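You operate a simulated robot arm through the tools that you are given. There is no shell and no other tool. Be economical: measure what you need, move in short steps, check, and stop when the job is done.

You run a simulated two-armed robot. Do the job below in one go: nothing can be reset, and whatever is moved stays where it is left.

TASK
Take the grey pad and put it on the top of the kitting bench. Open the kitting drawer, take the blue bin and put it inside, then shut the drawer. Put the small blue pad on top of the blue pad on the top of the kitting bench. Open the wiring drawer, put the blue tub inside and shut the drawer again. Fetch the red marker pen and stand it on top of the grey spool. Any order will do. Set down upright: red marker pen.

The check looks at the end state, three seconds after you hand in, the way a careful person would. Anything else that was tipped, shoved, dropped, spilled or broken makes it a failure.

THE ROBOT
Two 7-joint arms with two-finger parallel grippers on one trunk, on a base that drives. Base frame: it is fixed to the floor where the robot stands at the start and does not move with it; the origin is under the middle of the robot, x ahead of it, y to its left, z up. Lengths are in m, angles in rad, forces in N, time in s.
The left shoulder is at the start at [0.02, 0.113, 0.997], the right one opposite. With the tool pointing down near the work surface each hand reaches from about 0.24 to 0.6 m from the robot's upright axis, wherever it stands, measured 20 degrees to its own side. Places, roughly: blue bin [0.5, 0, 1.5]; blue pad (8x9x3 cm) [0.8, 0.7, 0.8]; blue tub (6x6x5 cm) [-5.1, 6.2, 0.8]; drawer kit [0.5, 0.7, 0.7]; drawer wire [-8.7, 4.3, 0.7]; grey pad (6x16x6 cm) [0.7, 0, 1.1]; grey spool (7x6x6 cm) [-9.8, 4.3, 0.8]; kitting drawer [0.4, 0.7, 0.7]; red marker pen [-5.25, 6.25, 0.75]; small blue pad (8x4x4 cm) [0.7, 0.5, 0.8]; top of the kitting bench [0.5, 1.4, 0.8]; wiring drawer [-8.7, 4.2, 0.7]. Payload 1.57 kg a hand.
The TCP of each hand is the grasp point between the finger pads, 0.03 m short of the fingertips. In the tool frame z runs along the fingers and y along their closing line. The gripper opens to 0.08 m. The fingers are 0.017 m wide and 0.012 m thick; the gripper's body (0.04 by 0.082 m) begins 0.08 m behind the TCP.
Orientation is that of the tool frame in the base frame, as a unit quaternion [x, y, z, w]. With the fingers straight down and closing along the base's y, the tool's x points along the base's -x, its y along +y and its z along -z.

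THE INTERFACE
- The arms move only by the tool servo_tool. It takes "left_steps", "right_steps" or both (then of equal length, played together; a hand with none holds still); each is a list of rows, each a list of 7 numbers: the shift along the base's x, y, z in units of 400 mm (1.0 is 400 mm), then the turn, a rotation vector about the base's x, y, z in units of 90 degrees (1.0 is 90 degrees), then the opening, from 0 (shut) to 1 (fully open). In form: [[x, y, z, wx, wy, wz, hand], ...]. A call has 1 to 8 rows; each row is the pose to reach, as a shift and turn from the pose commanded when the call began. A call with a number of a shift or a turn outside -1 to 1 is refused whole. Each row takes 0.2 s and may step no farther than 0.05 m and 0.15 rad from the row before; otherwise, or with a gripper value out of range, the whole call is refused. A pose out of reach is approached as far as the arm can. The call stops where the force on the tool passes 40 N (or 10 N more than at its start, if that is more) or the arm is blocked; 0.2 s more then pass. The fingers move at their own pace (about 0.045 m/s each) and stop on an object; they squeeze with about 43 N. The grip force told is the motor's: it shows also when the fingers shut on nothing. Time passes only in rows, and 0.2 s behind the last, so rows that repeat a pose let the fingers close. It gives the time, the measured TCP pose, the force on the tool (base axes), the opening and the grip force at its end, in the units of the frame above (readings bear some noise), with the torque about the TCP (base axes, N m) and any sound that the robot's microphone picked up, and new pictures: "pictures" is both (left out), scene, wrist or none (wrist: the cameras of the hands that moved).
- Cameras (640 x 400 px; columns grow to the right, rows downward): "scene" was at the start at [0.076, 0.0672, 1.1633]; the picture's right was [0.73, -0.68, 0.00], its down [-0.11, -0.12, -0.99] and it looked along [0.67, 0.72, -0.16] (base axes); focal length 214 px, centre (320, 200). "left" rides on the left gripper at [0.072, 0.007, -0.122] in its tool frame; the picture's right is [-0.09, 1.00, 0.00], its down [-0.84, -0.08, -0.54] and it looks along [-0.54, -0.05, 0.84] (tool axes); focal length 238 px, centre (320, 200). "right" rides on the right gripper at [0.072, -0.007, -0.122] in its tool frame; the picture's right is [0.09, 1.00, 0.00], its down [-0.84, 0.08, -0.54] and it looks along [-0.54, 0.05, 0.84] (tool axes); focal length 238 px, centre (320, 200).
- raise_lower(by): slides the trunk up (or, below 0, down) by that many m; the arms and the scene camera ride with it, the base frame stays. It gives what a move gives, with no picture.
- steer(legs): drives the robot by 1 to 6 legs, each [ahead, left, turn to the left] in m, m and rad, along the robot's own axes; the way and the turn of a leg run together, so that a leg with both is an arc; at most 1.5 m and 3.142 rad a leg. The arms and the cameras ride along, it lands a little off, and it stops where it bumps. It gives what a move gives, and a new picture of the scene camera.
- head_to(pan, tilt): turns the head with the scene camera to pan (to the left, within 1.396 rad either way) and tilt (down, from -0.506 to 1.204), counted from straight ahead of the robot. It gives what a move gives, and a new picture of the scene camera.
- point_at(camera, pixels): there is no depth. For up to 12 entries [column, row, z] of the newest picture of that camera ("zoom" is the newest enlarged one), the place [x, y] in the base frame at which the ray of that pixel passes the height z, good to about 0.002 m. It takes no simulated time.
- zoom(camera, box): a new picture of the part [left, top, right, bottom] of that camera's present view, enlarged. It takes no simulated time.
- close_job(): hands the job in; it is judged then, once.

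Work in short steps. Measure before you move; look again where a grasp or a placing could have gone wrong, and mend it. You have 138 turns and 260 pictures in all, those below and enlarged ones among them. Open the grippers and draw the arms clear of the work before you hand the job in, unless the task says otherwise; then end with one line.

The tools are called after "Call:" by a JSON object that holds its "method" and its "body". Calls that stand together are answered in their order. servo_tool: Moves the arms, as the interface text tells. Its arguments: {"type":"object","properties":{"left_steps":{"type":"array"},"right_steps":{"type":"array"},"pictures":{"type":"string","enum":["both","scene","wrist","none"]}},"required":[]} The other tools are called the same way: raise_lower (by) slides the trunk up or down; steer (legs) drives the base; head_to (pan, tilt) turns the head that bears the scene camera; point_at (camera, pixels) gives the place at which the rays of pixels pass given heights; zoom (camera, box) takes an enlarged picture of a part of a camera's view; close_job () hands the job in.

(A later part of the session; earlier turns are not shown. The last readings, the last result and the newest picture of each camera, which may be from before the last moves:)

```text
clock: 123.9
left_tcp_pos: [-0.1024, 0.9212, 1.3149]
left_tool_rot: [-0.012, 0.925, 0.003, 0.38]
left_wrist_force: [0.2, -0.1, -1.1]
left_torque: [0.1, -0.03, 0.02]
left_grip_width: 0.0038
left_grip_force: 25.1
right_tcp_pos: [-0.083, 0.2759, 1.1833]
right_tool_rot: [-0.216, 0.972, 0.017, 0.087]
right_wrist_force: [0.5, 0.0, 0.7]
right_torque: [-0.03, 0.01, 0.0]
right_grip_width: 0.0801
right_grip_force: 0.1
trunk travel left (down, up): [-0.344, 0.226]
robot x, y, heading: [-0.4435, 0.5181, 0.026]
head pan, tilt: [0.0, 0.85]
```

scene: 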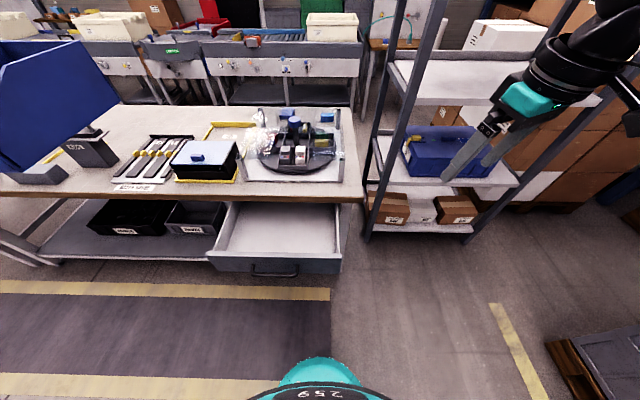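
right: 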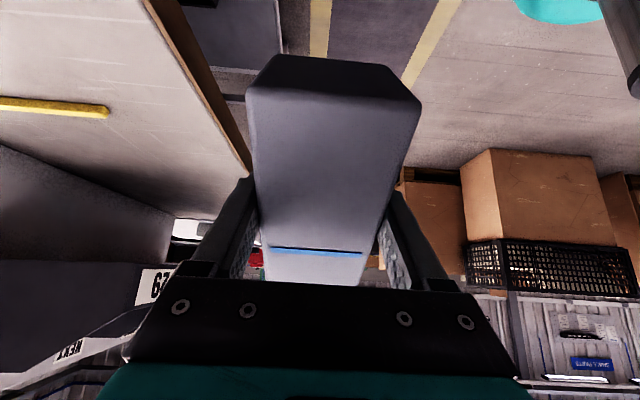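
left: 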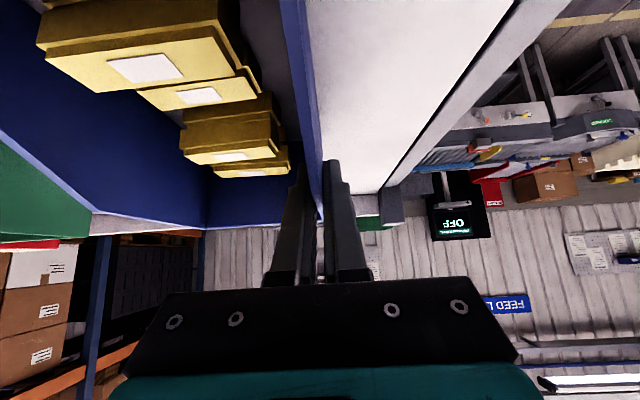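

The open drawer is at (207–342, 203–275). Measuring its rim and floor.

Call:
{"method": "zoom", "body": {"camera": "scene", "box": [190, 170, 370, 285]}}

Call:
{"method": "point_at", "body": {"camera": "scene", "pixels": [[210, 252, 0.75], [340, 259, 0.75], [218, 247, 0.75], [335, 254, 0.75], [232, 203, 0.75], [337, 204, 0.75], [250, 270, 0.71], [297, 272, 0.71], [230, 245, 0.68], [325, 247, 0.68]]}}

```text
3.48 times, centred on (280, 228) of scene
```

zoom: 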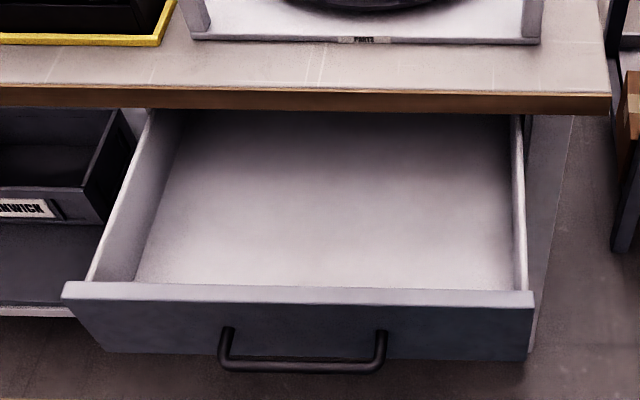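

```text
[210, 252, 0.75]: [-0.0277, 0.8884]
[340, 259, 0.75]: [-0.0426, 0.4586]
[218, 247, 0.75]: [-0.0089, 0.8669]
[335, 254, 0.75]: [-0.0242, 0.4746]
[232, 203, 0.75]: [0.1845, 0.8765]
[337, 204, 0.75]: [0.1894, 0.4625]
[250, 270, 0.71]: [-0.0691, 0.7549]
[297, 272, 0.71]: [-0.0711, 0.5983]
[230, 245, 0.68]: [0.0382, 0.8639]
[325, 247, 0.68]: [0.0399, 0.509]
```

The drawer's visible opening runs x≈−0.02…0.178, y 0.47–0.87; the 0.18 m bin fits with ~1 cm front/back margins. I'll straighten the heading and lower the trunk fully, then hover the bin over the opening.

Call:
{"method": "steer", "body": {"legs": [[0.0, 0.0, -0.026]]}}

Call:
{"method": "raise_lower", "body": {"by": -0.3}}

Call:
{"method": "servo_tool", "body": {"left_steps": [[0.07, -0.07, -0.03, 0, 0, 0, 0], [0.14, -0.14, -0.06, 0, 0, 0, 0], [0.21, -0.21, -0.09, 0, 0, 0, 0], [0.28, -0.28, -0.12, 0, 0, 0, 0], [0.35, -0.35, -0.15, 0, 0, 0, 0], [0.42, -0.42, -0.18, 0, 0, 0, 0]], "pictures": "scene"}}

```text
clock: 124.6
left_tcp_pos: [-0.0909, 0.9127, 1.3158]
left_tool_rot: [0.0, 0.925, -0.002, 0.38]
left_wrist_force: [0.4, -0.4, -1.5]
left_torque: [0.13, -0.11, -0.01]
left_grip_width: 0.0038
left_grip_force: 24.2
right_tcp_pos: [-0.0904, 0.2657, 1.1818]
right_tool_rot: [-0.203, 0.975, 0.015, 0.087]
right_wrist_force: [0.5, 0.0, 0.1]
right_torque: [-0.01, -0.02, -0.01]
right_grip_width: 0.0802
right_grip_force: 0.2
trunk travel left (down, up): [-0.344, 0.226]
robot x, y, heading: [-0.4477, 0.5166, -0.006]
head pan, tilt: [0.0, 0.85]
```

scene: 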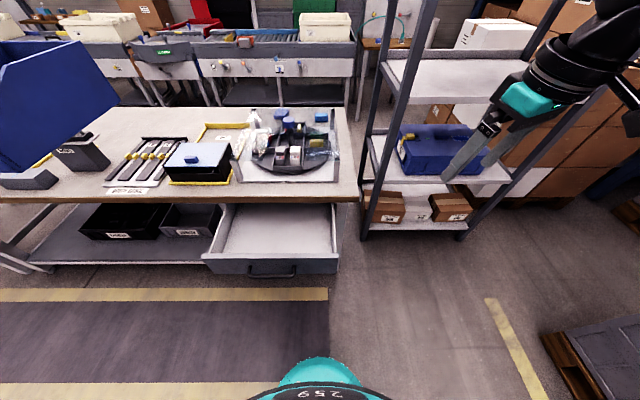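

```text
clock: 127.6
left_tcp_pos: [-0.0915, 0.9116, 1.0149]
left_tool_rot: [0.0, 0.925, -0.002, 0.379]
left_wrist_force: [0.4, 0.4, -1.7]
left_torque: [0.11, -0.01, -0.02]
left_grip_width: 0.0036
left_grip_force: 24.7
right_tcp_pos: [-0.0904, 0.265, 0.8833]
right_tool_rot: [-0.203, 0.975, 0.015, 0.088]
right_wrist_force: [0.3, -0.1, 1.0]
right_torque: [0.05, -0.01, 0.04]
right_grip_width: 0.0802
right_grip_force: 0.3
trunk travel left (down, up): [-0.044, 0.526]
robot x, y, heading: [-0.4482, 0.5144, -0.002]
head pan, tilt: [0.0, 0.85]
```

```text
clock: 129.0
left_tcp_pos: [0.0763, 0.7431, 0.9418]
left_tool_rot: [0.0, 0.925, -0.004, 0.38]
left_wrist_force: [-0.2, -0.3, -2.8]
left_torque: [0.09, -0.05, 0.02]
left_grip_width: 0.0038
left_grip_force: 24.3
right_tcp_pos: [-0.0893, 0.2664, 0.8824]
right_tool_rot: [-0.203, 0.975, 0.015, 0.088]
right_wrist_force: [0.6, 0.6, 0.0]
right_torque: [0.0, -0.03, 0.01]
right_grip_width: 0.08
right_grip_force: 0.1
trunk travel left (down, up): [-0.044, 0.526]
robot x, y, heading: [-0.4506, 0.5126, -0.0]
head pan, tilt: [0.0, 0.85]
```

scene: 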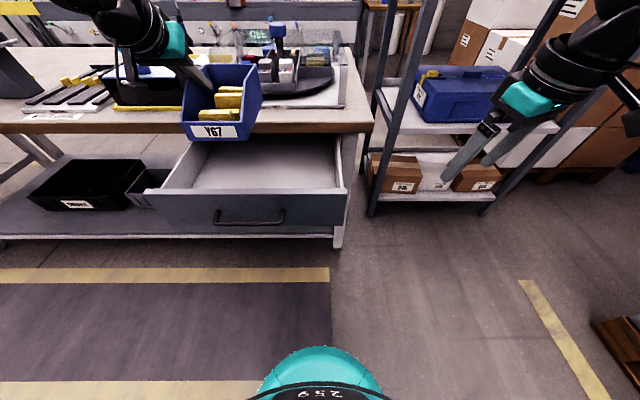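

Bin is over the bench edge height at TCP (0.076, 0.743, 0.942). I'll drop to just above the bench-top level and check the fore/aft margins.

Call:
{"method": "servo_tool", "body": {"left_steps": [[0.01, 0, -0.1, 0, 0, 0, 0], [0.01, 0, -0.19, 0, 0, 0, 0]], "pictures": "both"}}

Call:
{"method": "zoom", "body": {"camera": "scene", "box": [140, 60, 360, 250]}}

```text
clock: 129.6
left_tcp_pos: [0.0798, 0.7447, 0.867]
left_tool_rot: [-0.001, 0.925, -0.003, 0.38]
left_wrist_force: [-0.3, 1.0, -2.2]
left_torque: [0.09, -0.05, 0.0]
left_grip_width: 0.0039
left_grip_force: 24.7
right_tcp_pos: [-0.0906, 0.2664, 0.8834]
right_tool_rot: [-0.204, 0.975, 0.016, 0.087]
right_wrist_force: [0.8, 0.4, -0.4]
right_torque: [0.01, 0.02, -0.01]
right_grip_width: 0.08
right_grip_force: 0.0
trunk travel left (down, up): [-0.044, 0.526]
robot x, y, heading: [-0.4489, 0.5138, -0.004]
head pan, tilt: [0.0, 0.85]
```

scene: 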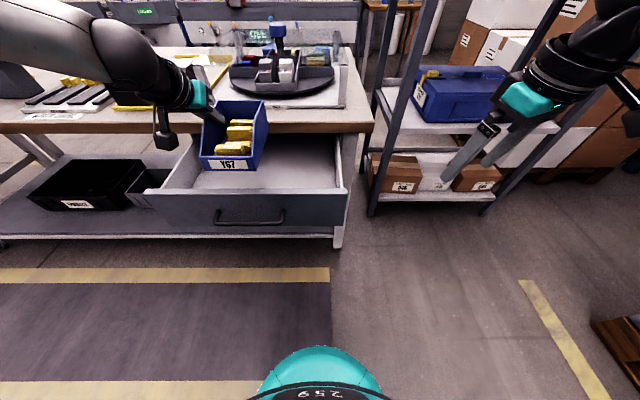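
left: 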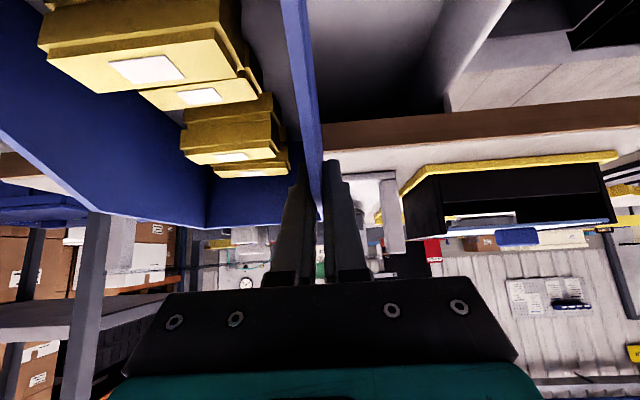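

```text
2.11 times, centred on (250, 155) of scene
```

zoom: 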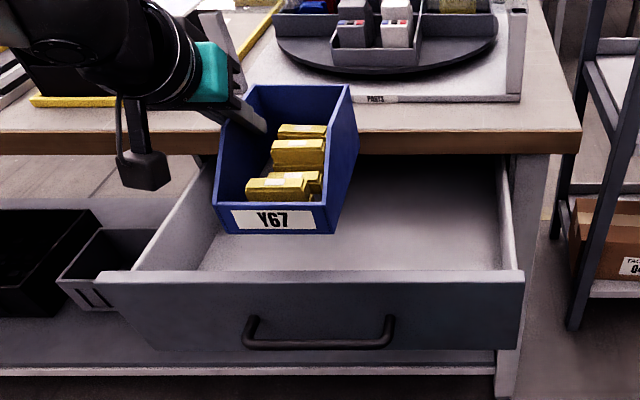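

Measuring: bin rear-bottom corner zoom (357,170), bench edge (358,134), drawer front inner edge (300,271).

Call:
{"method": "point_at", "body": {"camera": "zoom", "pixels": [[357, 170, 0.801], [358, 134, 0.787], [300, 271, 0.75], [300, 283, 0.75], [222, 232, 0.801], [338, 235, 0.801], [350, 85, 0.871], [280, 268, 0.68]]}}

```text
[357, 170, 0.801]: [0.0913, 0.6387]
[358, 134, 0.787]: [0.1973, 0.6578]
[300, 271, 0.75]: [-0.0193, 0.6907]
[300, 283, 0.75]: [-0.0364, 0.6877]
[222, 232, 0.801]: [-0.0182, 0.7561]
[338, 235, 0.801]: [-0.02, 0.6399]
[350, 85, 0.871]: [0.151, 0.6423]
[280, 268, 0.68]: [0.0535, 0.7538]
```

The bin must go ≈15 mm forward: front would be at −0.004 vs panel −0.019, rear ≈0.166 vs bench edge ≈0.18–0.197. Then lower into the drawer to near the floor.

Call:
{"method": "servo_tool", "body": {"left_steps": [[0.035, 0, 0, 0, 0, 0, 0], [0.035, 0, -0.07, 0, 0, 0, 0], [0.035, 0, -0.14, 0, 0, 0, 0], [0.035, 0, -0.2, 0, 0, 0, 0], [0.035, 0, -0.25, 0, 0, 0, 0]], "pictures": "scene"}}

Call:
{"method": "zoom", "body": {"camera": "scene", "box": [140, 60, 360, 250]}}

```text
clock: 130.8
left_tcp_pos: [0.0944, 0.744, 0.7691]
left_tool_rot: [0.0, 0.925, -0.002, 0.381]
left_wrist_force: [0.2, -1.1, -2.4]
left_torque: [0.13, -0.01, 0.0]
left_grip_width: 0.0037
left_grip_force: 24.5
right_tcp_pos: [-0.0894, 0.266, 0.884]
right_tool_rot: [-0.203, 0.975, 0.016, 0.088]
right_wrist_force: [0.6, -0.8, -0.5]
right_torque: [-0.02, -0.04, 0.0]
right_grip_width: 0.0799
right_grip_force: 0.0
trunk travel left (down, up): [-0.044, 0.526]
robot x, y, heading: [-0.448, 0.5164, -0.002]
head pan, tilt: [0.0, 0.85]
```

scene: 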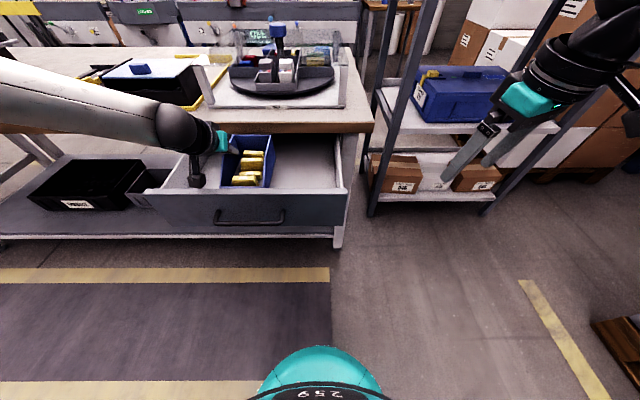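

```text
2.11 times, centred on (250, 155) of scene
```

zoom: 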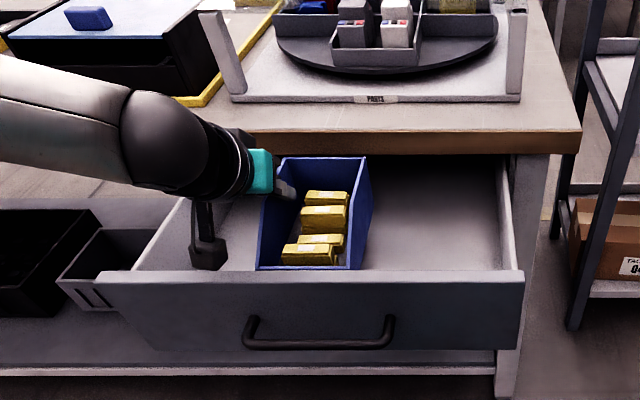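

The bin is inside the drawer. The wrist camera is close above the front panel, so I lower in small steps watching the force.

Call:
{"method": "servo_tool", "body": {"left_steps": [[0, 0, -0.015, 0, 0, 0, 0], [0, 0, -0.03, 0, 0, 0, 0], [0, 0, -0.045, 0, 0, 0, 0]], "pictures": "wrist"}}

Call:
{"method": "zoom", "body": {"camera": "scene", "box": [180, 110, 300, 220]}}

```text
clock: 131.6
left_tcp_pos: [0.0937, 0.7449, 0.75]
left_tool_rot: [0.001, 0.925, -0.002, 0.38]
left_wrist_force: [1.1, -0.5, -1.8]
left_torque: [0.12, -0.05, 0.01]
left_grip_width: 0.004
left_grip_force: 24.6
right_tcp_pos: [-0.0899, 0.2657, 0.8827]
right_tool_rot: [-0.204, 0.975, 0.015, 0.088]
right_wrist_force: [-0.6, -0.2, -0.3]
right_torque: [-0.01, 0.01, 0.02]
right_grip_width: 0.0799
right_grip_force: 0.0
trunk travel left (down, up): [-0.044, 0.526]
robot x, y, heading: [-0.4467, 0.5128, -0.006]
head pan, tilt: [0.0, 0.85]
```

left: 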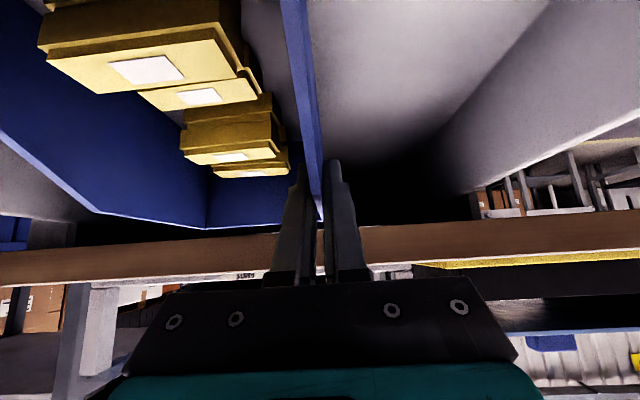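

```text
3.64 times, centred on (240, 165) of scene
```

zoom: 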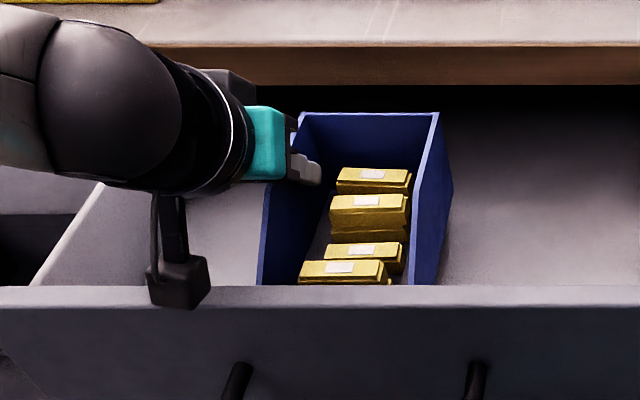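

Still free at z 0.750. Continuing 4 mm per row.

Call:
{"method": "servo_tool", "body": {"left_steps": [[0, 0, -0.01, 0, 0, 0, 0], [0, 0, -0.02, 0, 0, 0, 0]], "pictures": "none"}}

Call:
{"method": "servo_tool", "body": {"left_steps": [[0, 0, -0.01, 0, 0, 0, 0], [0, 0, -0.015, 0, 0, 0, 0]], "pictures": "none"}}

Call:
{"method": "zoom", "body": {"camera": "scene", "box": [180, 110, 300, 220]}}

```text
clock: 132.2
left_tcp_pos: [0.0931, 0.7442, 0.7421]
left_tool_rot: [0.0, 0.925, -0.003, 0.38]
left_wrist_force: [0.7, 0.0, -2.0]
left_torque: [0.07, -0.05, -0.03]
left_grip_width: 0.0037
left_grip_force: 25.1
right_tcp_pos: [-0.0906, 0.2664, 0.8818]
right_tool_rot: [-0.203, 0.975, 0.016, 0.087]
right_wrist_force: [-0.2, -0.1, -0.4]
right_torque: [0.03, 0.02, 0.0]
right_grip_width: 0.0804
right_grip_force: 0.0
trunk travel left (down, up): [-0.044, 0.526]
robot x, y, heading: [-0.4493, 0.5193, -0.006]
head pan, tilt: [0.0, 0.85]
```

```text
clock: 132.8
left_tcp_pos: [0.0956, 0.7448, 0.7388]
left_tool_rot: [0.0, 0.924, -0.003, 0.384]
left_wrist_force: [0.1, 4.3, 18.3]
left_torque: [-0.05, 2.87, -0.59]
left_grip_width: 0.0039
left_grip_force: 25.0
right_tcp_pos: [-0.0905, 0.2657, 0.8837]
right_tool_rot: [-0.204, 0.975, 0.016, 0.088]
right_wrist_force: [-0.1, 0.3, -0.9]
right_torque: [0.01, 0.0, -0.02]
right_grip_width: 0.0801
right_grip_force: 0.1
trunk travel left (down, up): [-0.044, 0.526]
robot x, y, heading: [-0.4493, 0.5145, -0.008]
head pan, tilt: [0.0, 0.85]
```

```text
3.64 times, centred on (240, 165) of scene
```

zoom: 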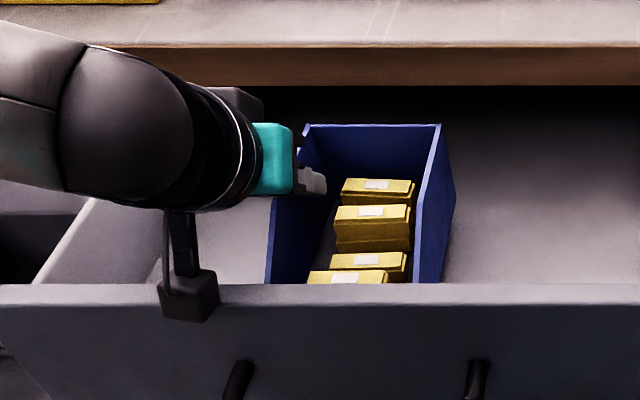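

18 N with 2.9 N·m shows the wrist camera housing touching the front panel; the bin is within a few mm of the floor. Ease up 2 mm and release.

Call:
{"method": "servo_tool", "body": {"left_steps": [[0, 0, 0.007, 0, 0, 0, 0], [0, 0, 0.007, 0, 0, 0, 0.08], [0, 0, 0.007, 0, 0, 0, 0.15], [0, 0, 0.007, 0, 0, 0, 0.3], [0, 0, 0.007, 0, 0, 0, 0.3]], "pictures": "wrist"}}

Call:
{"method": "zoom", "body": {"camera": "scene", "box": [180, 110, 300, 220]}}

```text
clock: 134.0
left_tcp_pos: [0.0922, 0.7441, 0.737]
left_tool_rot: [0.001, 0.925, -0.003, 0.38]
left_wrist_force: [0.5, 2.4, 8.7]
left_torque: [-0.1, 0.96, -0.31]
left_grip_width: 0.0241
left_grip_force: 0.0
right_tcp_pos: [-0.091, 0.2665, 0.8827]
right_tool_rot: [-0.204, 0.975, 0.016, 0.088]
right_wrist_force: [1.6, 0.7, 0.2]
right_torque: [0.01, -0.02, 0.0]
right_grip_width: 0.0802
right_grip_force: 0.0
trunk travel left (down, up): [-0.044, 0.526]
robot x, y, heading: [-0.4492, 0.5182, -0.003]
head pan, tilt: [0.0, 0.85]
```

left: 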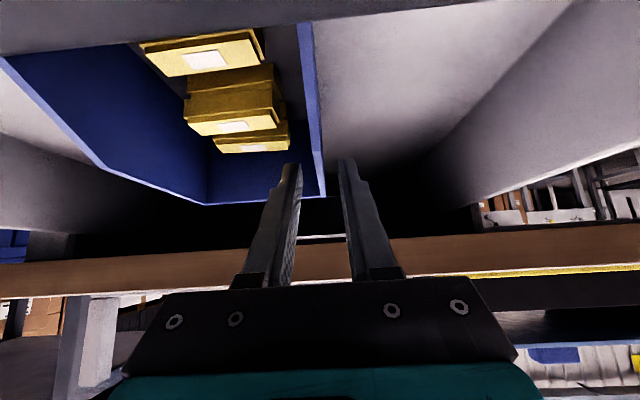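

```text
3.64 times, centred on (240, 165) of scene
```

zoom: 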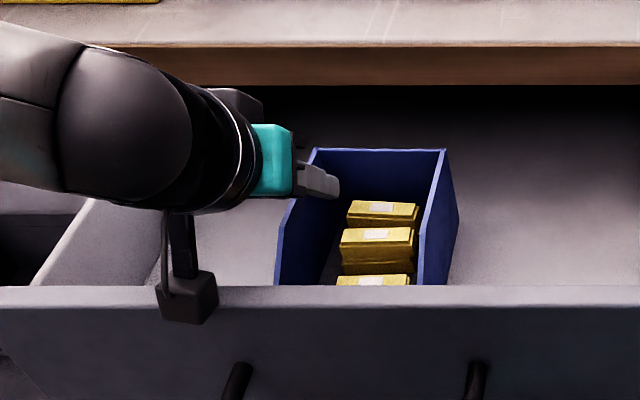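

The bin sits upright in the drawer. Now lift the hand out vertically, then back off and prepare a closed fist to push the drawer shut.

Call:
{"method": "servo_tool", "body": {"left_steps": [[0, 0, 0.05, 0, 0, 0, 0.3], [0, 0, 0.15, 0, 0, 0, 0.3], [0, 0, 0.26, 0, 0, 0, 0], [-0.08, 0.05, 0.34, 0, 0, 0, 0], [-0.18, 0.1, 0.36, 0, 0, 0, 0], [-0.28, 0.14, 0.36, 0, 0, 0, 0], [-0.36, 0.14, 0.36, 0, 0, 0, 0]], "pictures": "none"}}

Call:
{"method": "steer", "body": {"legs": [[-0.12, 0.0, 0.0]]}}

Call:
{"method": "zoom", "body": {"camera": "scene", "box": [160, 80, 360, 230]}}

```text
clock: 135.6
left_tcp_pos: [-0.0525, 0.8003, 0.8833]
left_tool_rot: [0.001, 0.925, -0.003, 0.38]
left_wrist_force: [-0.6, 0.2, 0.5]
left_torque: [-0.02, 0.01, 0.05]
left_grip_width: 0.0
left_grip_force: 21.4
right_tcp_pos: [-0.09, 0.2657, 0.8832]
right_tool_rot: [-0.203, 0.975, 0.015, 0.088]
right_wrist_force: [0.1, 0.6, 0.4]
right_torque: [0.0, 0.03, 0.03]
right_grip_width: 0.08
right_grip_force: 0.1
trunk travel left (down, up): [-0.044, 0.526]
robot x, y, heading: [-0.4468, 0.5136, -0.005]
head pan, tilt: [0.0, 0.85]
```

```text
clock: 136.9
left_tcp_pos: [-0.1668, 0.8003, 0.8841]
left_tool_rot: [0.0, 0.925, -0.002, 0.381]
left_wrist_force: [-0.4, 0.5, -0.5]
left_torque: [0.0, 0.0, 0.01]
left_grip_width: 0.0
left_grip_force: 21.3
right_tcp_pos: [-0.2067, 0.2652, 0.8827]
right_tool_rot: [-0.203, 0.975, 0.016, 0.088]
right_wrist_force: [0.6, 0.6, -0.6]
right_torque: [-0.03, 0.02, 0.01]
right_grip_width: 0.0799
right_grip_force: 0.1
trunk travel left (down, up): [-0.044, 0.526]
robot x, y, heading: [-0.5626, 0.5158, -0.011]
head pan, tilt: [0.0, 0.85]
```

scene: 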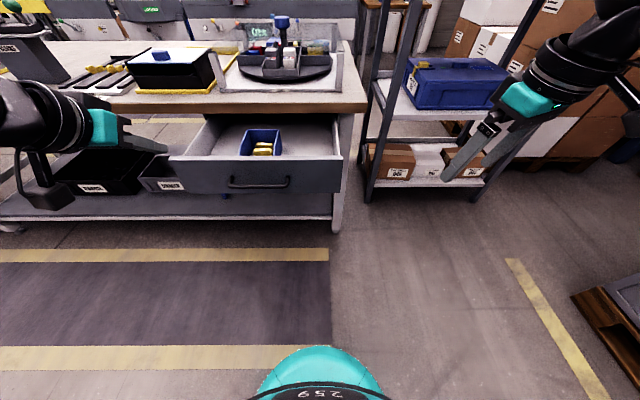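

```text
2.67 times, centred on (260, 155) of scene
```

zoom: 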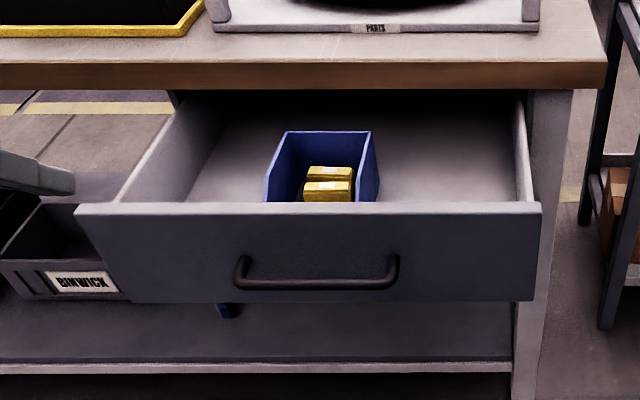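

The bin's top is below the drawer's side walls. Lower the closed fist beside the handle (y≈0.80, z≈0.72) and drive forward to push the panel.

Call:
{"method": "servo_tool", "body": {"left_steps": [[0, 0, -0.1, 0, 0, 0, 0], [0, 0, -0.2, 0, 0, 0, 0], [0, 0, -0.3, 0, 0, 0, 0], [0, 0, -0.4, 0, 0, 0, 0]], "pictures": "none"}}

Call:
{"method": "steer", "body": {"legs": [[0.2, 0.0, 0.0]]}}

```text
clock: 137.9
left_tcp_pos: [-0.1677, 0.8008, 0.7231]
left_tool_rot: [0.0, 0.924, -0.002, 0.382]
left_wrist_force: [0.8, -0.4, -0.3]
left_torque: [-0.01, 0.01, -0.03]
left_grip_width: 0.0002
left_grip_force: 21.4
right_tcp_pos: [-0.206, 0.2647, 0.8822]
right_tool_rot: [-0.203, 0.975, 0.016, 0.088]
right_wrist_force: [-0.2, 0.2, -0.4]
right_torque: [-0.02, -0.02, 0.01]
right_grip_width: 0.0798
right_grip_force: 0.0
trunk travel left (down, up): [-0.044, 0.526]
robot x, y, heading: [-0.5677, 0.518, -0.005]
head pan, tilt: [0.0, 0.85]
```

```text
clock: 139.4
left_tcp_pos: [0.0294, 0.8003, 0.7234]
left_tool_rot: [0.001, 0.925, -0.002, 0.381]
left_wrist_force: [1.0, 0.0, -0.6]
left_torque: [-0.03, 0.0, -0.02]
left_grip_width: 0.0
left_grip_force: 21.2
right_tcp_pos: [-0.0089, 0.2641, 0.8829]
right_tool_rot: [-0.201, 0.975, 0.015, 0.088]
right_wrist_force: [-0.4, -1.3, 0.2]
right_torque: [0.01, -0.01, -0.01]
right_grip_width: 0.0803
right_grip_force: 0.0
trunk travel left (down, up): [-0.044, 0.526]
robot x, y, heading: [-0.366, 0.5158, -0.003]
head pan, tilt: [0.0, 0.85]
```

scene: 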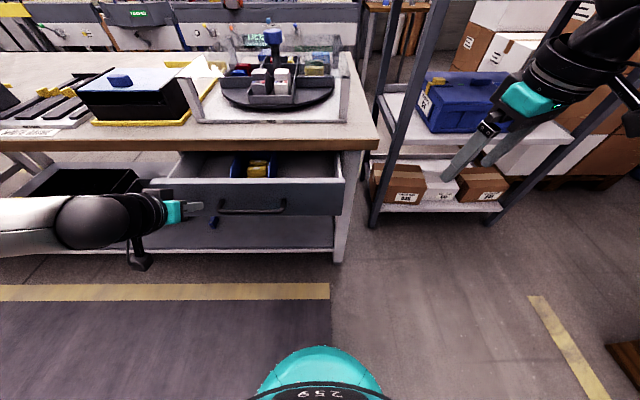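

The drawer is moving in with almost no resistance. Pushing the remaining ≈14 cm with the arm.

Call:
{"method": "servo_tool", "body": {"left_steps": [[0.08, 0, 0, 0, 0, 0, 0], [0.16, 0, 0, 0, 0, 0, 0], [0.24, 0, 0, 0, 0, 0, 0], [0.3, 0, 0, 0, 0, 0, 0], [0.34, 0, 0, 0, 0, 0, 0], [0.36, 0, 0, 0, 0, 0, 0], [0.38, 0, 0, 0, 0, 0, 0]], "pictures": "scene"}}

```text
clock: 141.0
left_tcp_pos: [0.1696, 0.8005, 0.7199]
left_tool_rot: [-0.001, 0.927, -0.006, 0.375]
left_wrist_force: [-17.4, -0.4, 7.6]
left_torque: [0.01, 0.08, -0.01]
left_grip_width: 0.0
left_grip_force: 21.4
right_tcp_pos: [-0.0112, 0.266, 0.8837]
right_tool_rot: [-0.203, 0.975, 0.015, 0.088]
right_wrist_force: [-0.1, 0.1, -0.3]
right_torque: [-0.03, -0.01, -0.01]
right_grip_width: 0.08
right_grip_force: 0.1
trunk travel left (down, up): [-0.044, 0.526]
robot x, y, heading: [-0.3649, 0.5135, -0.005]
head pan, tilt: [0.0, 0.85]
stopped in row 7 (left hand): the force on the tool passed its limit at 51 N (the readings are from after the stop); the commanded pose is now the measured one
```

scene: 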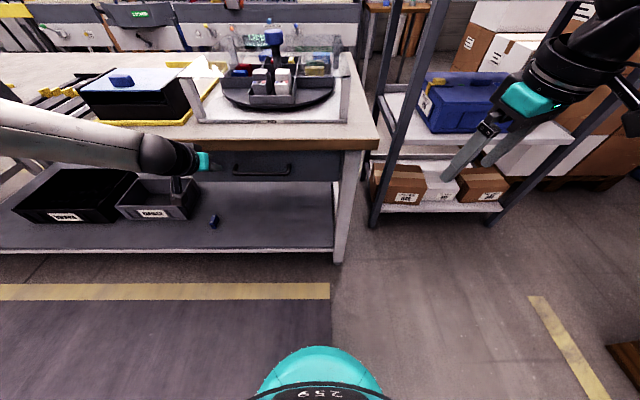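

The drawer is shut. I'll pull the hand back, raise the trunk for an overview and look for a drivable way to the far side of the bench, where the two blue pads lie.

Call:
{"method": "servo_tool", "body": {"left_steps": [[-0.1, 0, 0, 0, 0, 0, 0], [-0.2, 0, 0.05, 0, 0, 0, 0], [-0.3, 0, 0.12, 0, 0, 0, 0.5], [-0.38, 0, 0.2, 0, 0, 0, 0.5]], "pictures": "none"}}

Call:
{"method": "steer", "body": {"legs": [[-0.2, 0.0, 0.0]]}}

Call:
{"method": "raise_lower", "body": {"by": 0.4}}

Call:
{"method": "head_to", "body": {"pan": 1.1, "tilt": 0.2}}

Call:
{"method": "head_to", "body": {"pan": -0.6, "tilt": 0.3}}

```text
clock: 142.0
left_tcp_pos: [0.018, 0.7981, 0.7976]
left_tool_rot: [0.0, 0.927, -0.005, 0.374]
left_wrist_force: [-0.3, 0.2, 0.1]
left_torque: [-0.01, -0.02, -0.01]
left_grip_width: 0.0399
left_grip_force: 0.1
right_tcp_pos: [-0.0094, 0.2665, 0.8833]
right_tool_rot: [-0.203, 0.975, 0.015, 0.088]
right_wrist_force: [-0.4, 0.6, 0.4]
right_torque: [0.01, 0.04, -0.01]
right_grip_width: 0.08
right_grip_force: 0.1
trunk travel left (down, up): [-0.044, 0.526]
robot x, y, heading: [-0.3678, 0.5109, -0.007]
head pan, tilt: [0.0, 0.85]
```

```text
clock: 143.6
left_tcp_pos: [-0.1798, 0.8004, 0.7978]
left_tool_rot: [0.001, 0.927, -0.005, 0.375]
left_wrist_force: [0.0, -0.7, -0.2]
left_torque: [-0.02, 0.0, 0.04]
left_grip_width: 0.04
left_grip_force: 0.1
right_tcp_pos: [-0.2098, 0.264, 0.883]
right_tool_rot: [-0.201, 0.976, 0.015, 0.087]
right_wrist_force: [0.0, 0.3, -0.4]
right_torque: [0.01, 0.01, 0.01]
right_grip_width: 0.0801
right_grip_force: 0.1
trunk travel left (down, up): [-0.044, 0.526]
robot x, y, heading: [-0.5674, 0.5141, -0.012]
head pan, tilt: [0.0, 0.85]
```

scene: 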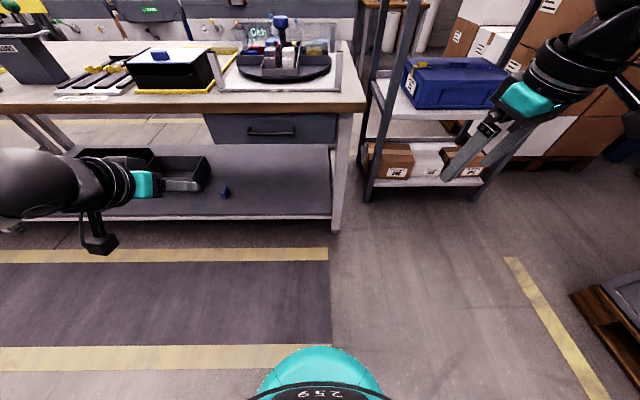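

```text
clock: 147.4
left_tcp_pos: [-0.1793, 0.8006, 1.1981]
left_tool_rot: [0.001, 0.927, -0.005, 0.374]
left_wrist_force: [0.5, -1.0, 0.1]
left_torque: [0.05, 0.01, 0.01]
left_grip_width: 0.04
left_grip_force: 0.0
right_tcp_pos: [-0.2098, 0.2644, 1.2821]
right_tool_rot: [-0.2, 0.976, 0.015, 0.088]
right_wrist_force: [0.1, 0.5, -0.6]
right_torque: [0.02, 0.03, 0.02]
right_grip_width: 0.0801
right_grip_force: 0.0
trunk travel left (down, up): [-0.444, 0.126]
robot x, y, heading: [-0.5627, 0.5163, -0.005]
head pan, tilt: [0.0, 0.85]
```

```text
clock: 148.7
left_tcp_pos: [-0.1802, 0.8003, 1.1973]
left_tool_rot: [0.001, 0.927, -0.006, 0.375]
left_wrist_force: [-0.1, -0.9, 0.3]
left_torque: [0.0, 0.0, 0.02]
left_grip_width: 0.0403
left_grip_force: 0.1
right_tcp_pos: [-0.2109, 0.2653, 1.2817]
right_tool_rot: [-0.2, 0.976, 0.015, 0.087]
right_wrist_force: [0.0, -0.5, -0.6]
right_torque: [0.0, -0.02, 0.04]
right_grip_width: 0.0801
right_grip_force: 0.1
trunk travel left (down, up): [-0.444, 0.126]
robot x, y, heading: [-0.5653, 0.5152, -0.011]
head pan, tilt: [1.1, 0.201]
```

scene: 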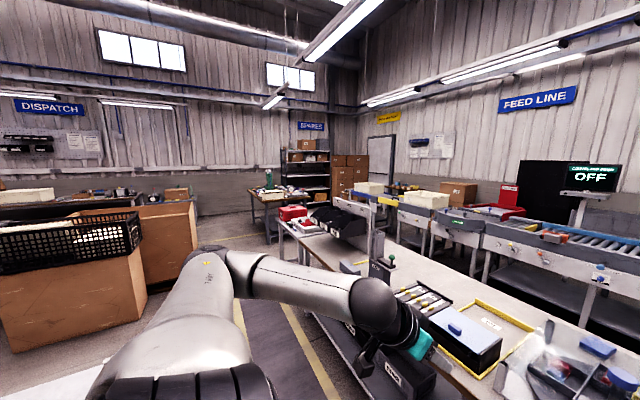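

```text
clock: 150.5
left_tcp_pos: [-0.1796, 0.7994, 1.1981]
left_tool_rot: [0.001, 0.927, -0.005, 0.374]
left_wrist_force: [-0.1, -0.1, 0.7]
left_torque: [0.01, -0.02, 0.01]
left_grip_width: 0.04
left_grip_force: 0.0
right_tcp_pos: [-0.2091, 0.2652, 1.283]
right_tool_rot: [-0.201, 0.976, 0.015, 0.089]
right_wrist_force: [-1.1, 0.1, -0.1]
right_torque: [0.02, 0.04, -0.01]
right_grip_width: 0.08
right_grip_force: 0.1
trunk travel left (down, up): [-0.444, 0.126]
robot x, y, heading: [-0.5699, 0.5175, -0.011]
head pan, tilt: [-0.6, 0.3]
```

scene: 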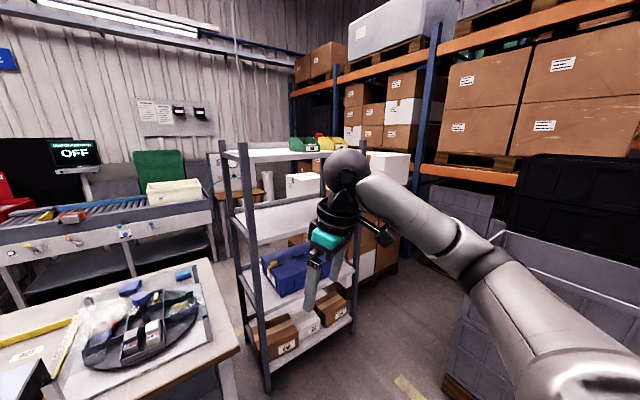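

On the left, past the red-box table, there's a gap before the table with the green bottle; right of the rack it's blocked. Measuring from a fresh left view with the floor in sight.

Call:
{"method": "head_to", "body": {"pan": 1.1, "tilt": 0.35}}

Call:
{"method": "zoom", "body": {"camera": "scene", "box": [180, 120, 440, 260]}}

```text
clock: 152.2
left_tcp_pos: [-0.18, 0.8011, 1.1981]
left_tool_rot: [0.001, 0.927, -0.005, 0.375]
left_wrist_force: [0.3, 0.4, 0.0]
left_torque: [0.02, -0.01, 0.0]
left_grip_width: 0.0398
left_grip_force: 0.1
right_tcp_pos: [-0.2105, 0.2644, 1.2838]
right_tool_rot: [-0.2, 0.976, 0.015, 0.088]
right_wrist_force: [1.0, -0.1, 0.6]
right_torque: [0.02, -0.01, -0.01]
right_grip_width: 0.0798
right_grip_force: 0.0
trunk travel left (down, up): [-0.444, 0.126]
robot x, y, heading: [-0.567, 0.5145, -0.009]
head pan, tilt: [1.1, 0.351]
```

scene: 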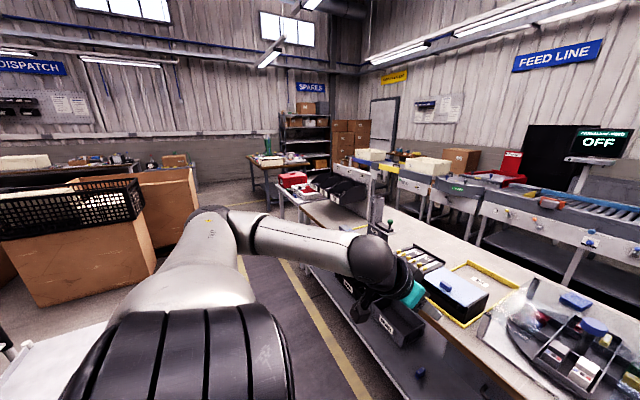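

```text
2.46 times, centred on (310, 190) of scene
```

zoom: 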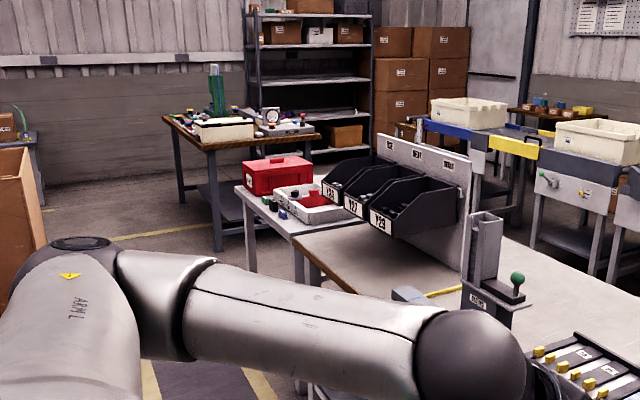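

Measuring floor points: red-box table's near-left leg foot (zoom (250,270)), bottle table's leg feet (218,250).

Call:
{"method": "point_at", "body": {"camera": "zoom", "pixels": [[251, 271, 0.0], [300, 282, 0.0], [218, 250, 0.0], [237, 188, 0.76], [315, 138, 0.8], [162, 117, 0.8], [305, 158, 0.9], [535, 245, 0.0], [45, 208, 0.0]]}}

Call:
{"method": "point_at", "body": {"camera": "scene", "pixels": [[155, 268, 0.0], [40, 305, 0.0], [475, 245, 0.0], [560, 290, 0.0]]}}

```text
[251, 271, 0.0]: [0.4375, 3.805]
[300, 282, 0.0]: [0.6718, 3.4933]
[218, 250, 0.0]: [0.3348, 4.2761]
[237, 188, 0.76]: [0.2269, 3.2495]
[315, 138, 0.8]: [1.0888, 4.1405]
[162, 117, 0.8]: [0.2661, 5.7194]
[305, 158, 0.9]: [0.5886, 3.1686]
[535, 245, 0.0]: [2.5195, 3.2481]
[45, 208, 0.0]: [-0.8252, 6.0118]
```

```text
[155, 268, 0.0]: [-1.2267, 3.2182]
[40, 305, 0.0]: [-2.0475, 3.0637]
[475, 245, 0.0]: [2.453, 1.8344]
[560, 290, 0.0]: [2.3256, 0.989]
```

Red-box table ends at y≈3.25 and the bottle table starts at y≈4.2; aisle beyond runs x 0.92–2.3. I'll drive left to y≈3.72.

Call:
{"method": "steer", "body": {"legs": [[0.0, 1.5, 0.0], [0.0, 1.5, 0.0], [0.0, 0.22, 0.0]]}}

Call:
{"method": "head_to", "body": {"pan": 0.0, "tilt": 0.6}}

```text
clock: 165.5
left_tcp_pos: [-0.2072, 3.599, 1.1972]
left_tool_rot: [-0.01, 0.927, -0.002, 0.375]
left_wrist_force: [-1.2, 0.5, 0.5]
left_torque: [-0.01, -0.02, -0.01]
left_grip_width: 0.0399
left_grip_force: 0.1
right_tcp_pos: [-0.2245, 3.0628, 1.2834]
right_tool_rot: [-0.212, 0.973, 0.016, 0.087]
right_wrist_force: [0.4, 0.1, -0.4]
right_torque: [-0.03, 0.01, -0.03]
right_grip_width: 0.0801
right_grip_force: 0.1
trunk travel left (down, up): [-0.444, 0.126]
robot x, y, heading: [-0.5898, 3.3077, 0.018]
head pan, tilt: [1.1, 0.351]
stopped in leg 2: the robot was blocked; the commanded pose is now the measured one
```

scene: 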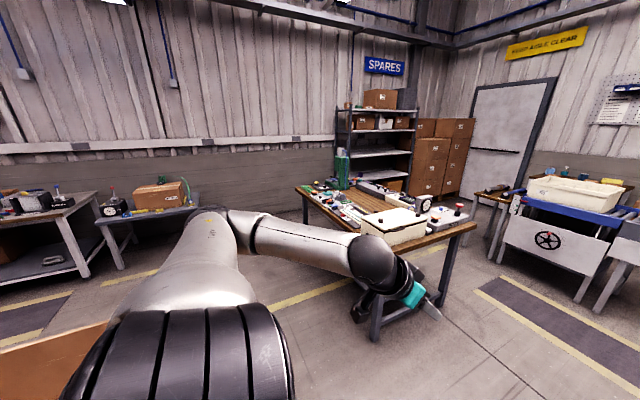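

```text
clock: 166.8
left_tcp_pos: [-0.2068, 3.5973, 1.1975]
left_tool_rot: [-0.009, 0.927, -0.002, 0.375]
left_wrist_force: [0.1, 0.4, 0.3]
left_torque: [-0.01, -0.03, 0.0]
left_grip_width: 0.04
left_grip_force: 0.1
right_tcp_pos: [-0.2245, 3.0625, 1.2815]
right_tool_rot: [-0.211, 0.973, 0.015, 0.088]
right_wrist_force: [-0.1, 0.2, -0.9]
right_torque: [0.02, 0.03, 0.01]
right_grip_width: 0.0799
right_grip_force: 0.0
trunk travel left (down, up): [-0.444, 0.126]
robot x, y, heading: [-0.5856, 3.3065, 0.014]
head pan, tilt: [0.0, 0.6]
```

scene: 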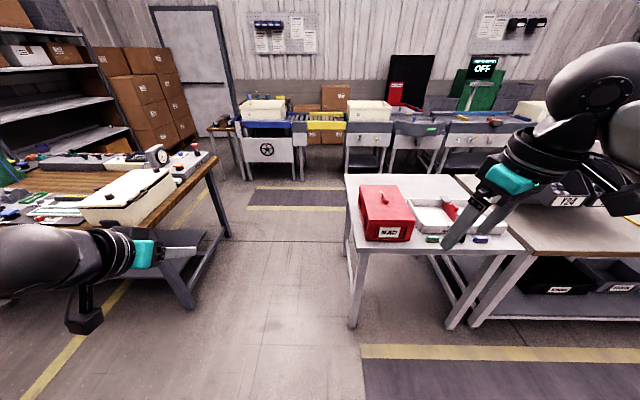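

Blocked at y 3.31, evidently by the open cardboard box at my left rear. Measuring the gap ahead between the bottle table and red-box table before moving away from it.

Call:
{"method": "point_at", "body": {"camera": "scene", "pixels": [[353, 326, 0.0], [186, 308, 0.0], [230, 238, 0.0], [347, 178, 0.76], [355, 252, 0.76], [150, 229, 0.8], [218, 157, 0.8], [348, 250, 0.0]]}}

Call:
{"method": "steer", "body": {"legs": [[0.05, -0.03, 0.0], [0.2, 0.0, -0.015]]}}

Call:
{"method": "head_to", "body": {"pan": 1.39, "tilt": 0.9}}

```text
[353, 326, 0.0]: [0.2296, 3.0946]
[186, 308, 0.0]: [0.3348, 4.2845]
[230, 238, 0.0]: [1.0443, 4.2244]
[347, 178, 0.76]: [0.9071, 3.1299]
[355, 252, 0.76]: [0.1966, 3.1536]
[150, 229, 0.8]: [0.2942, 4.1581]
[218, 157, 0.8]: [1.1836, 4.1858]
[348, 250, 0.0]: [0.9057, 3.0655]
```

```text
clock: 169.0
left_tcp_pos: [0.0448, 3.5647, 1.1978]
left_tool_rot: [-0.004, 0.927, -0.004, 0.374]
left_wrist_force: [0.1, 0.2, -0.5]
left_torque: [0.01, 0.02, 0.01]
left_grip_width: 0.0401
left_grip_force: 0.0
right_tcp_pos: [0.0212, 3.0299, 1.2831]
right_tool_rot: [-0.205, 0.975, 0.015, 0.086]
right_wrist_force: [0.1, -0.3, 0.1]
right_torque: [-0.02, -0.01, -0.01]
right_grip_width: 0.0799
right_grip_force: 0.0
trunk travel left (down, up): [-0.444, 0.126]
robot x, y, heading: [-0.337, 3.275, 0.002]
head pan, tilt: [0.0, 0.6]
```

scene: 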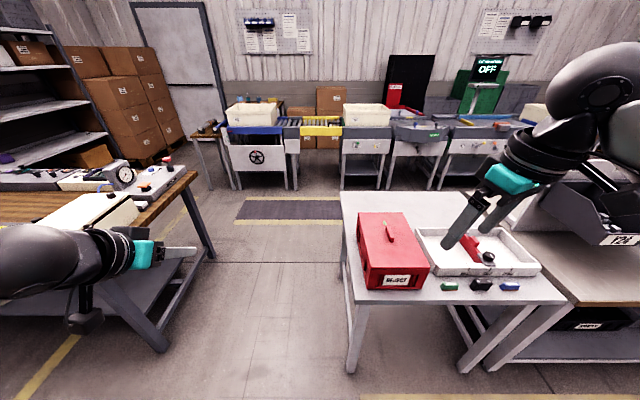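

```text
clock: 170.5
left_tcp_pos: [0.0447, 3.5646, 1.1972]
left_tool_rot: [-0.003, 0.927, -0.004, 0.375]
left_wrist_force: [0.7, -0.6, 0.0]
left_torque: [-0.01, 0.01, 0.0]
left_grip_width: 0.04
left_grip_force: 0.0
right_tcp_pos: [0.0203, 3.0295, 1.2834]
right_tool_rot: [-0.205, 0.975, 0.015, 0.087]
right_wrist_force: [0.1, -0.1, 0.0]
right_torque: [-0.02, -0.01, 0.0]
right_grip_width: 0.0799
right_grip_force: 0.0
trunk travel left (down, up): [-0.444, 0.126]
robot x, y, heading: [-0.3419, 3.2748, 0.005]
head pan, tilt: [1.389, 0.901]
```

scene: 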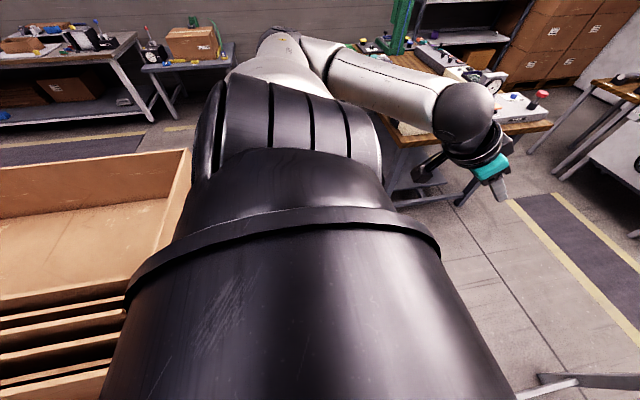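

The box is at my left rear; measuring its rim to be sure that moving left at x≈−0.3 clears it.

Call:
{"method": "point_at", "body": {"camera": "scene", "pixels": [[190, 152, 0.75], [178, 225, 0.75], [128, 300, 0.75], [190, 152, 0.6], [128, 300, 0.6]]}}

```text
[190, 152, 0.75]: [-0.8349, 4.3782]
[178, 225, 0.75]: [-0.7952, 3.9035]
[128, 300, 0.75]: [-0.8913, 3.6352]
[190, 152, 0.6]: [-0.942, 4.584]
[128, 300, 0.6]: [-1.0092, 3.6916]
```

Box wall is at x≈−0.84, so moving left at x −0.34 is clear. Drive left 0.39 m, then ahead 1.7 m through the gap, and turn to face −x.

Call:
{"method": "steer", "body": {"legs": [[0.0, 0.39, 0.0], [1.0, 0.0, 0.0], [0.75, 0.0, 0.0]]}}

Call:
{"method": "steer", "body": {"legs": [[0.0, 0.0, 3.14]]}}

```text
clock: 181.4
left_tcp_pos: [1.7899, 3.9587, 1.1979]
left_tool_rot: [-0.004, 0.927, -0.005, 0.375]
left_wrist_force: [0.5, 0.2, -0.5]
left_torque: [0.02, 0.01, 0.01]
left_grip_width: 0.0398
left_grip_force: 0.0
right_tcp_pos: [1.7686, 3.4224, 1.2823]
right_tool_rot: [-0.207, 0.974, 0.015, 0.087]
right_wrist_force: [0.1, -0.6, 0.1]
right_torque: [-0.06, 0.0, 0.03]
right_grip_width: 0.0799
right_grip_force: 0.0
trunk travel left (down, up): [-0.444, 0.126]
robot x, y, heading: [1.4098, 3.6679, 0.008]
head pan, tilt: [1.389, 0.901]
```

scene: 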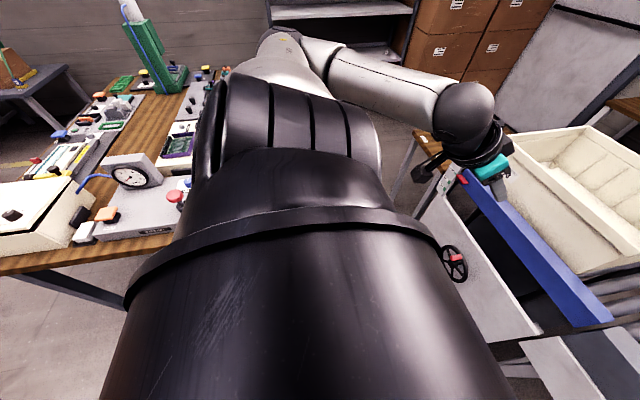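

```text
clock: 189.2
left_tcp_pos: [1.0229, 3.3825, 1.1979]
left_tool_rot: [0.927, 0.001, -0.375, -0.005]
left_wrist_force: [0.9, -0.2, -0.6]
left_torque: [0.01, 0.0, -0.02]
left_grip_width: 0.0396
left_grip_force: 0.1
right_tcp_pos: [1.0478, 3.9179, 1.283]
right_tool_rot: [0.975, 0.204, -0.087, 0.015]
right_wrist_force: [0.7, -0.3, -0.2]
right_torque: [-0.02, 0.0, 0.01]
right_grip_width: 0.0799
right_grip_force: 0.0
trunk travel left (down, up): [-0.444, 0.126]
robot x, y, heading: [1.4091, 3.6679, 3.146]
head pan, tilt: [1.389, 0.901]
```

scene: 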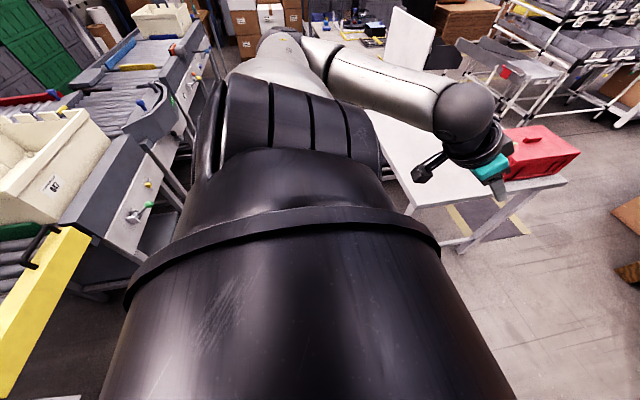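

Facing −x now. Raise the trunk a bit more for clearance and drive left (−y) 3.05 m to stand opposite the pads.

Call:
{"method": "raise_lower", "body": {"by": 0.12}}

Call:
{"method": "steer", "body": {"legs": [[0.0, 1.5, 0.0], [0.0, 1.5, 0.0]]}}

Call:
{"method": "head_to", "body": {"pan": 0.0, "tilt": 0.8}}

```text
clock: 190.7
left_tcp_pos: [1.0225, 3.3828, 1.3165]
left_tool_rot: [0.927, 0.002, -0.375, -0.005]
left_wrist_force: [0.1, 0.4, 0.1]
left_torque: [0.0, 0.0, 0.0]
left_grip_width: 0.04
left_grip_force: 0.1
right_tcp_pos: [1.0478, 3.9173, 1.4019]
right_tool_rot: [0.975, 0.204, -0.088, 0.015]
right_wrist_force: [-0.4, -0.2, -0.1]
right_torque: [0.01, -0.01, 0.0]
right_grip_width: 0.08
right_grip_force: 0.1
trunk travel left (down, up): [-0.564, 0.006]
robot x, y, heading: [1.4082, 3.6679, 3.141]
head pan, tilt: [1.389, 0.901]
```

```text
clock: 205.0
left_tcp_pos: [1.0084, 0.4141, 1.3174]
left_tool_rot: [0.927, 0.0, -0.374, -0.006]
left_wrist_force: [0.3, 0.8, -0.6]
left_torque: [-0.01, 0.01, 0.0]
left_grip_width: 0.0401
left_grip_force: 0.0
right_tcp_pos: [1.0372, 0.9505, 1.4023]
right_tool_rot: [0.975, 0.202, -0.088, 0.014]
right_wrist_force: [-0.6, -0.7, -0.9]
right_torque: [-0.03, -0.01, -0.03]
right_grip_width: 0.0799
right_grip_force: 0.1
trunk travel left (down, up): [-0.564, 0.006]
robot x, y, heading: [1.3942, 0.7007, 3.139]
head pan, tilt: [1.389, 0.901]
```

scene: 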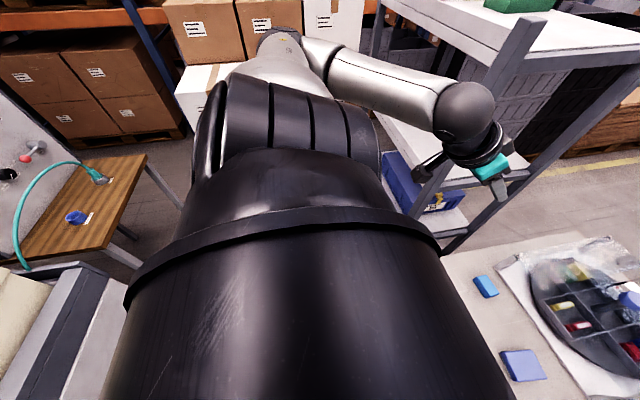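

```text
clock: 206.5
left_tcp_pos: [1.0074, 0.4146, 1.3184]
left_tool_rot: [0.927, 0.0, -0.375, -0.006]
left_wrist_force: [0.0, 0.4, -0.2]
left_torque: [0.02, 0.01, 0.0]
left_grip_width: 0.0399
left_grip_force: 0.2
right_tcp_pos: [1.0357, 0.949, 1.4019]
right_tool_rot: [0.975, 0.202, -0.087, 0.014]
right_wrist_force: [0.1, 0.2, -0.3]
right_torque: [-0.05, 0.01, 0.01]
right_grip_width: 0.0803
right_grip_force: 0.0
trunk travel left (down, up): [-0.564, 0.006]
robot x, y, heading: [1.3961, 0.6972, 3.135]
head pan, tilt: [0.0, 0.799]
```

scene: 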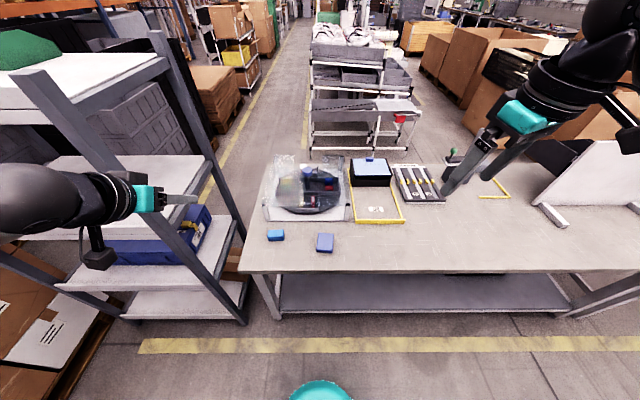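

A clear view: blue pad at (325,242), small blue pad at (276,235). Zoom and measure.

Call:
{"method": "zoom", "body": {"camera": "scene", "box": [250, 210, 350, 270]}}

Call:
{"method": "point_at", "body": {"camera": "scene", "pixels": [[320, 200, 1.5], [320, 200, 0.5], [220, 300, 1.5], [220, 300, 0.5], [330, 272, 0.787], [242, 272, 0.787]]}}

```text
6.40 times, centred on (300, 240) of scene
```

zoom: 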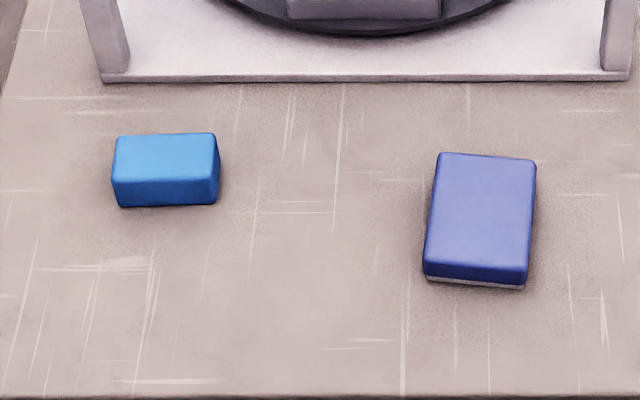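

```text
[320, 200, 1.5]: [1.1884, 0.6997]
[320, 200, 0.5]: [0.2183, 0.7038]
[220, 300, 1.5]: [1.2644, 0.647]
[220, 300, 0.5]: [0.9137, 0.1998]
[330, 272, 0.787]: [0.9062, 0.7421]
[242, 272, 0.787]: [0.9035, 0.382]
```

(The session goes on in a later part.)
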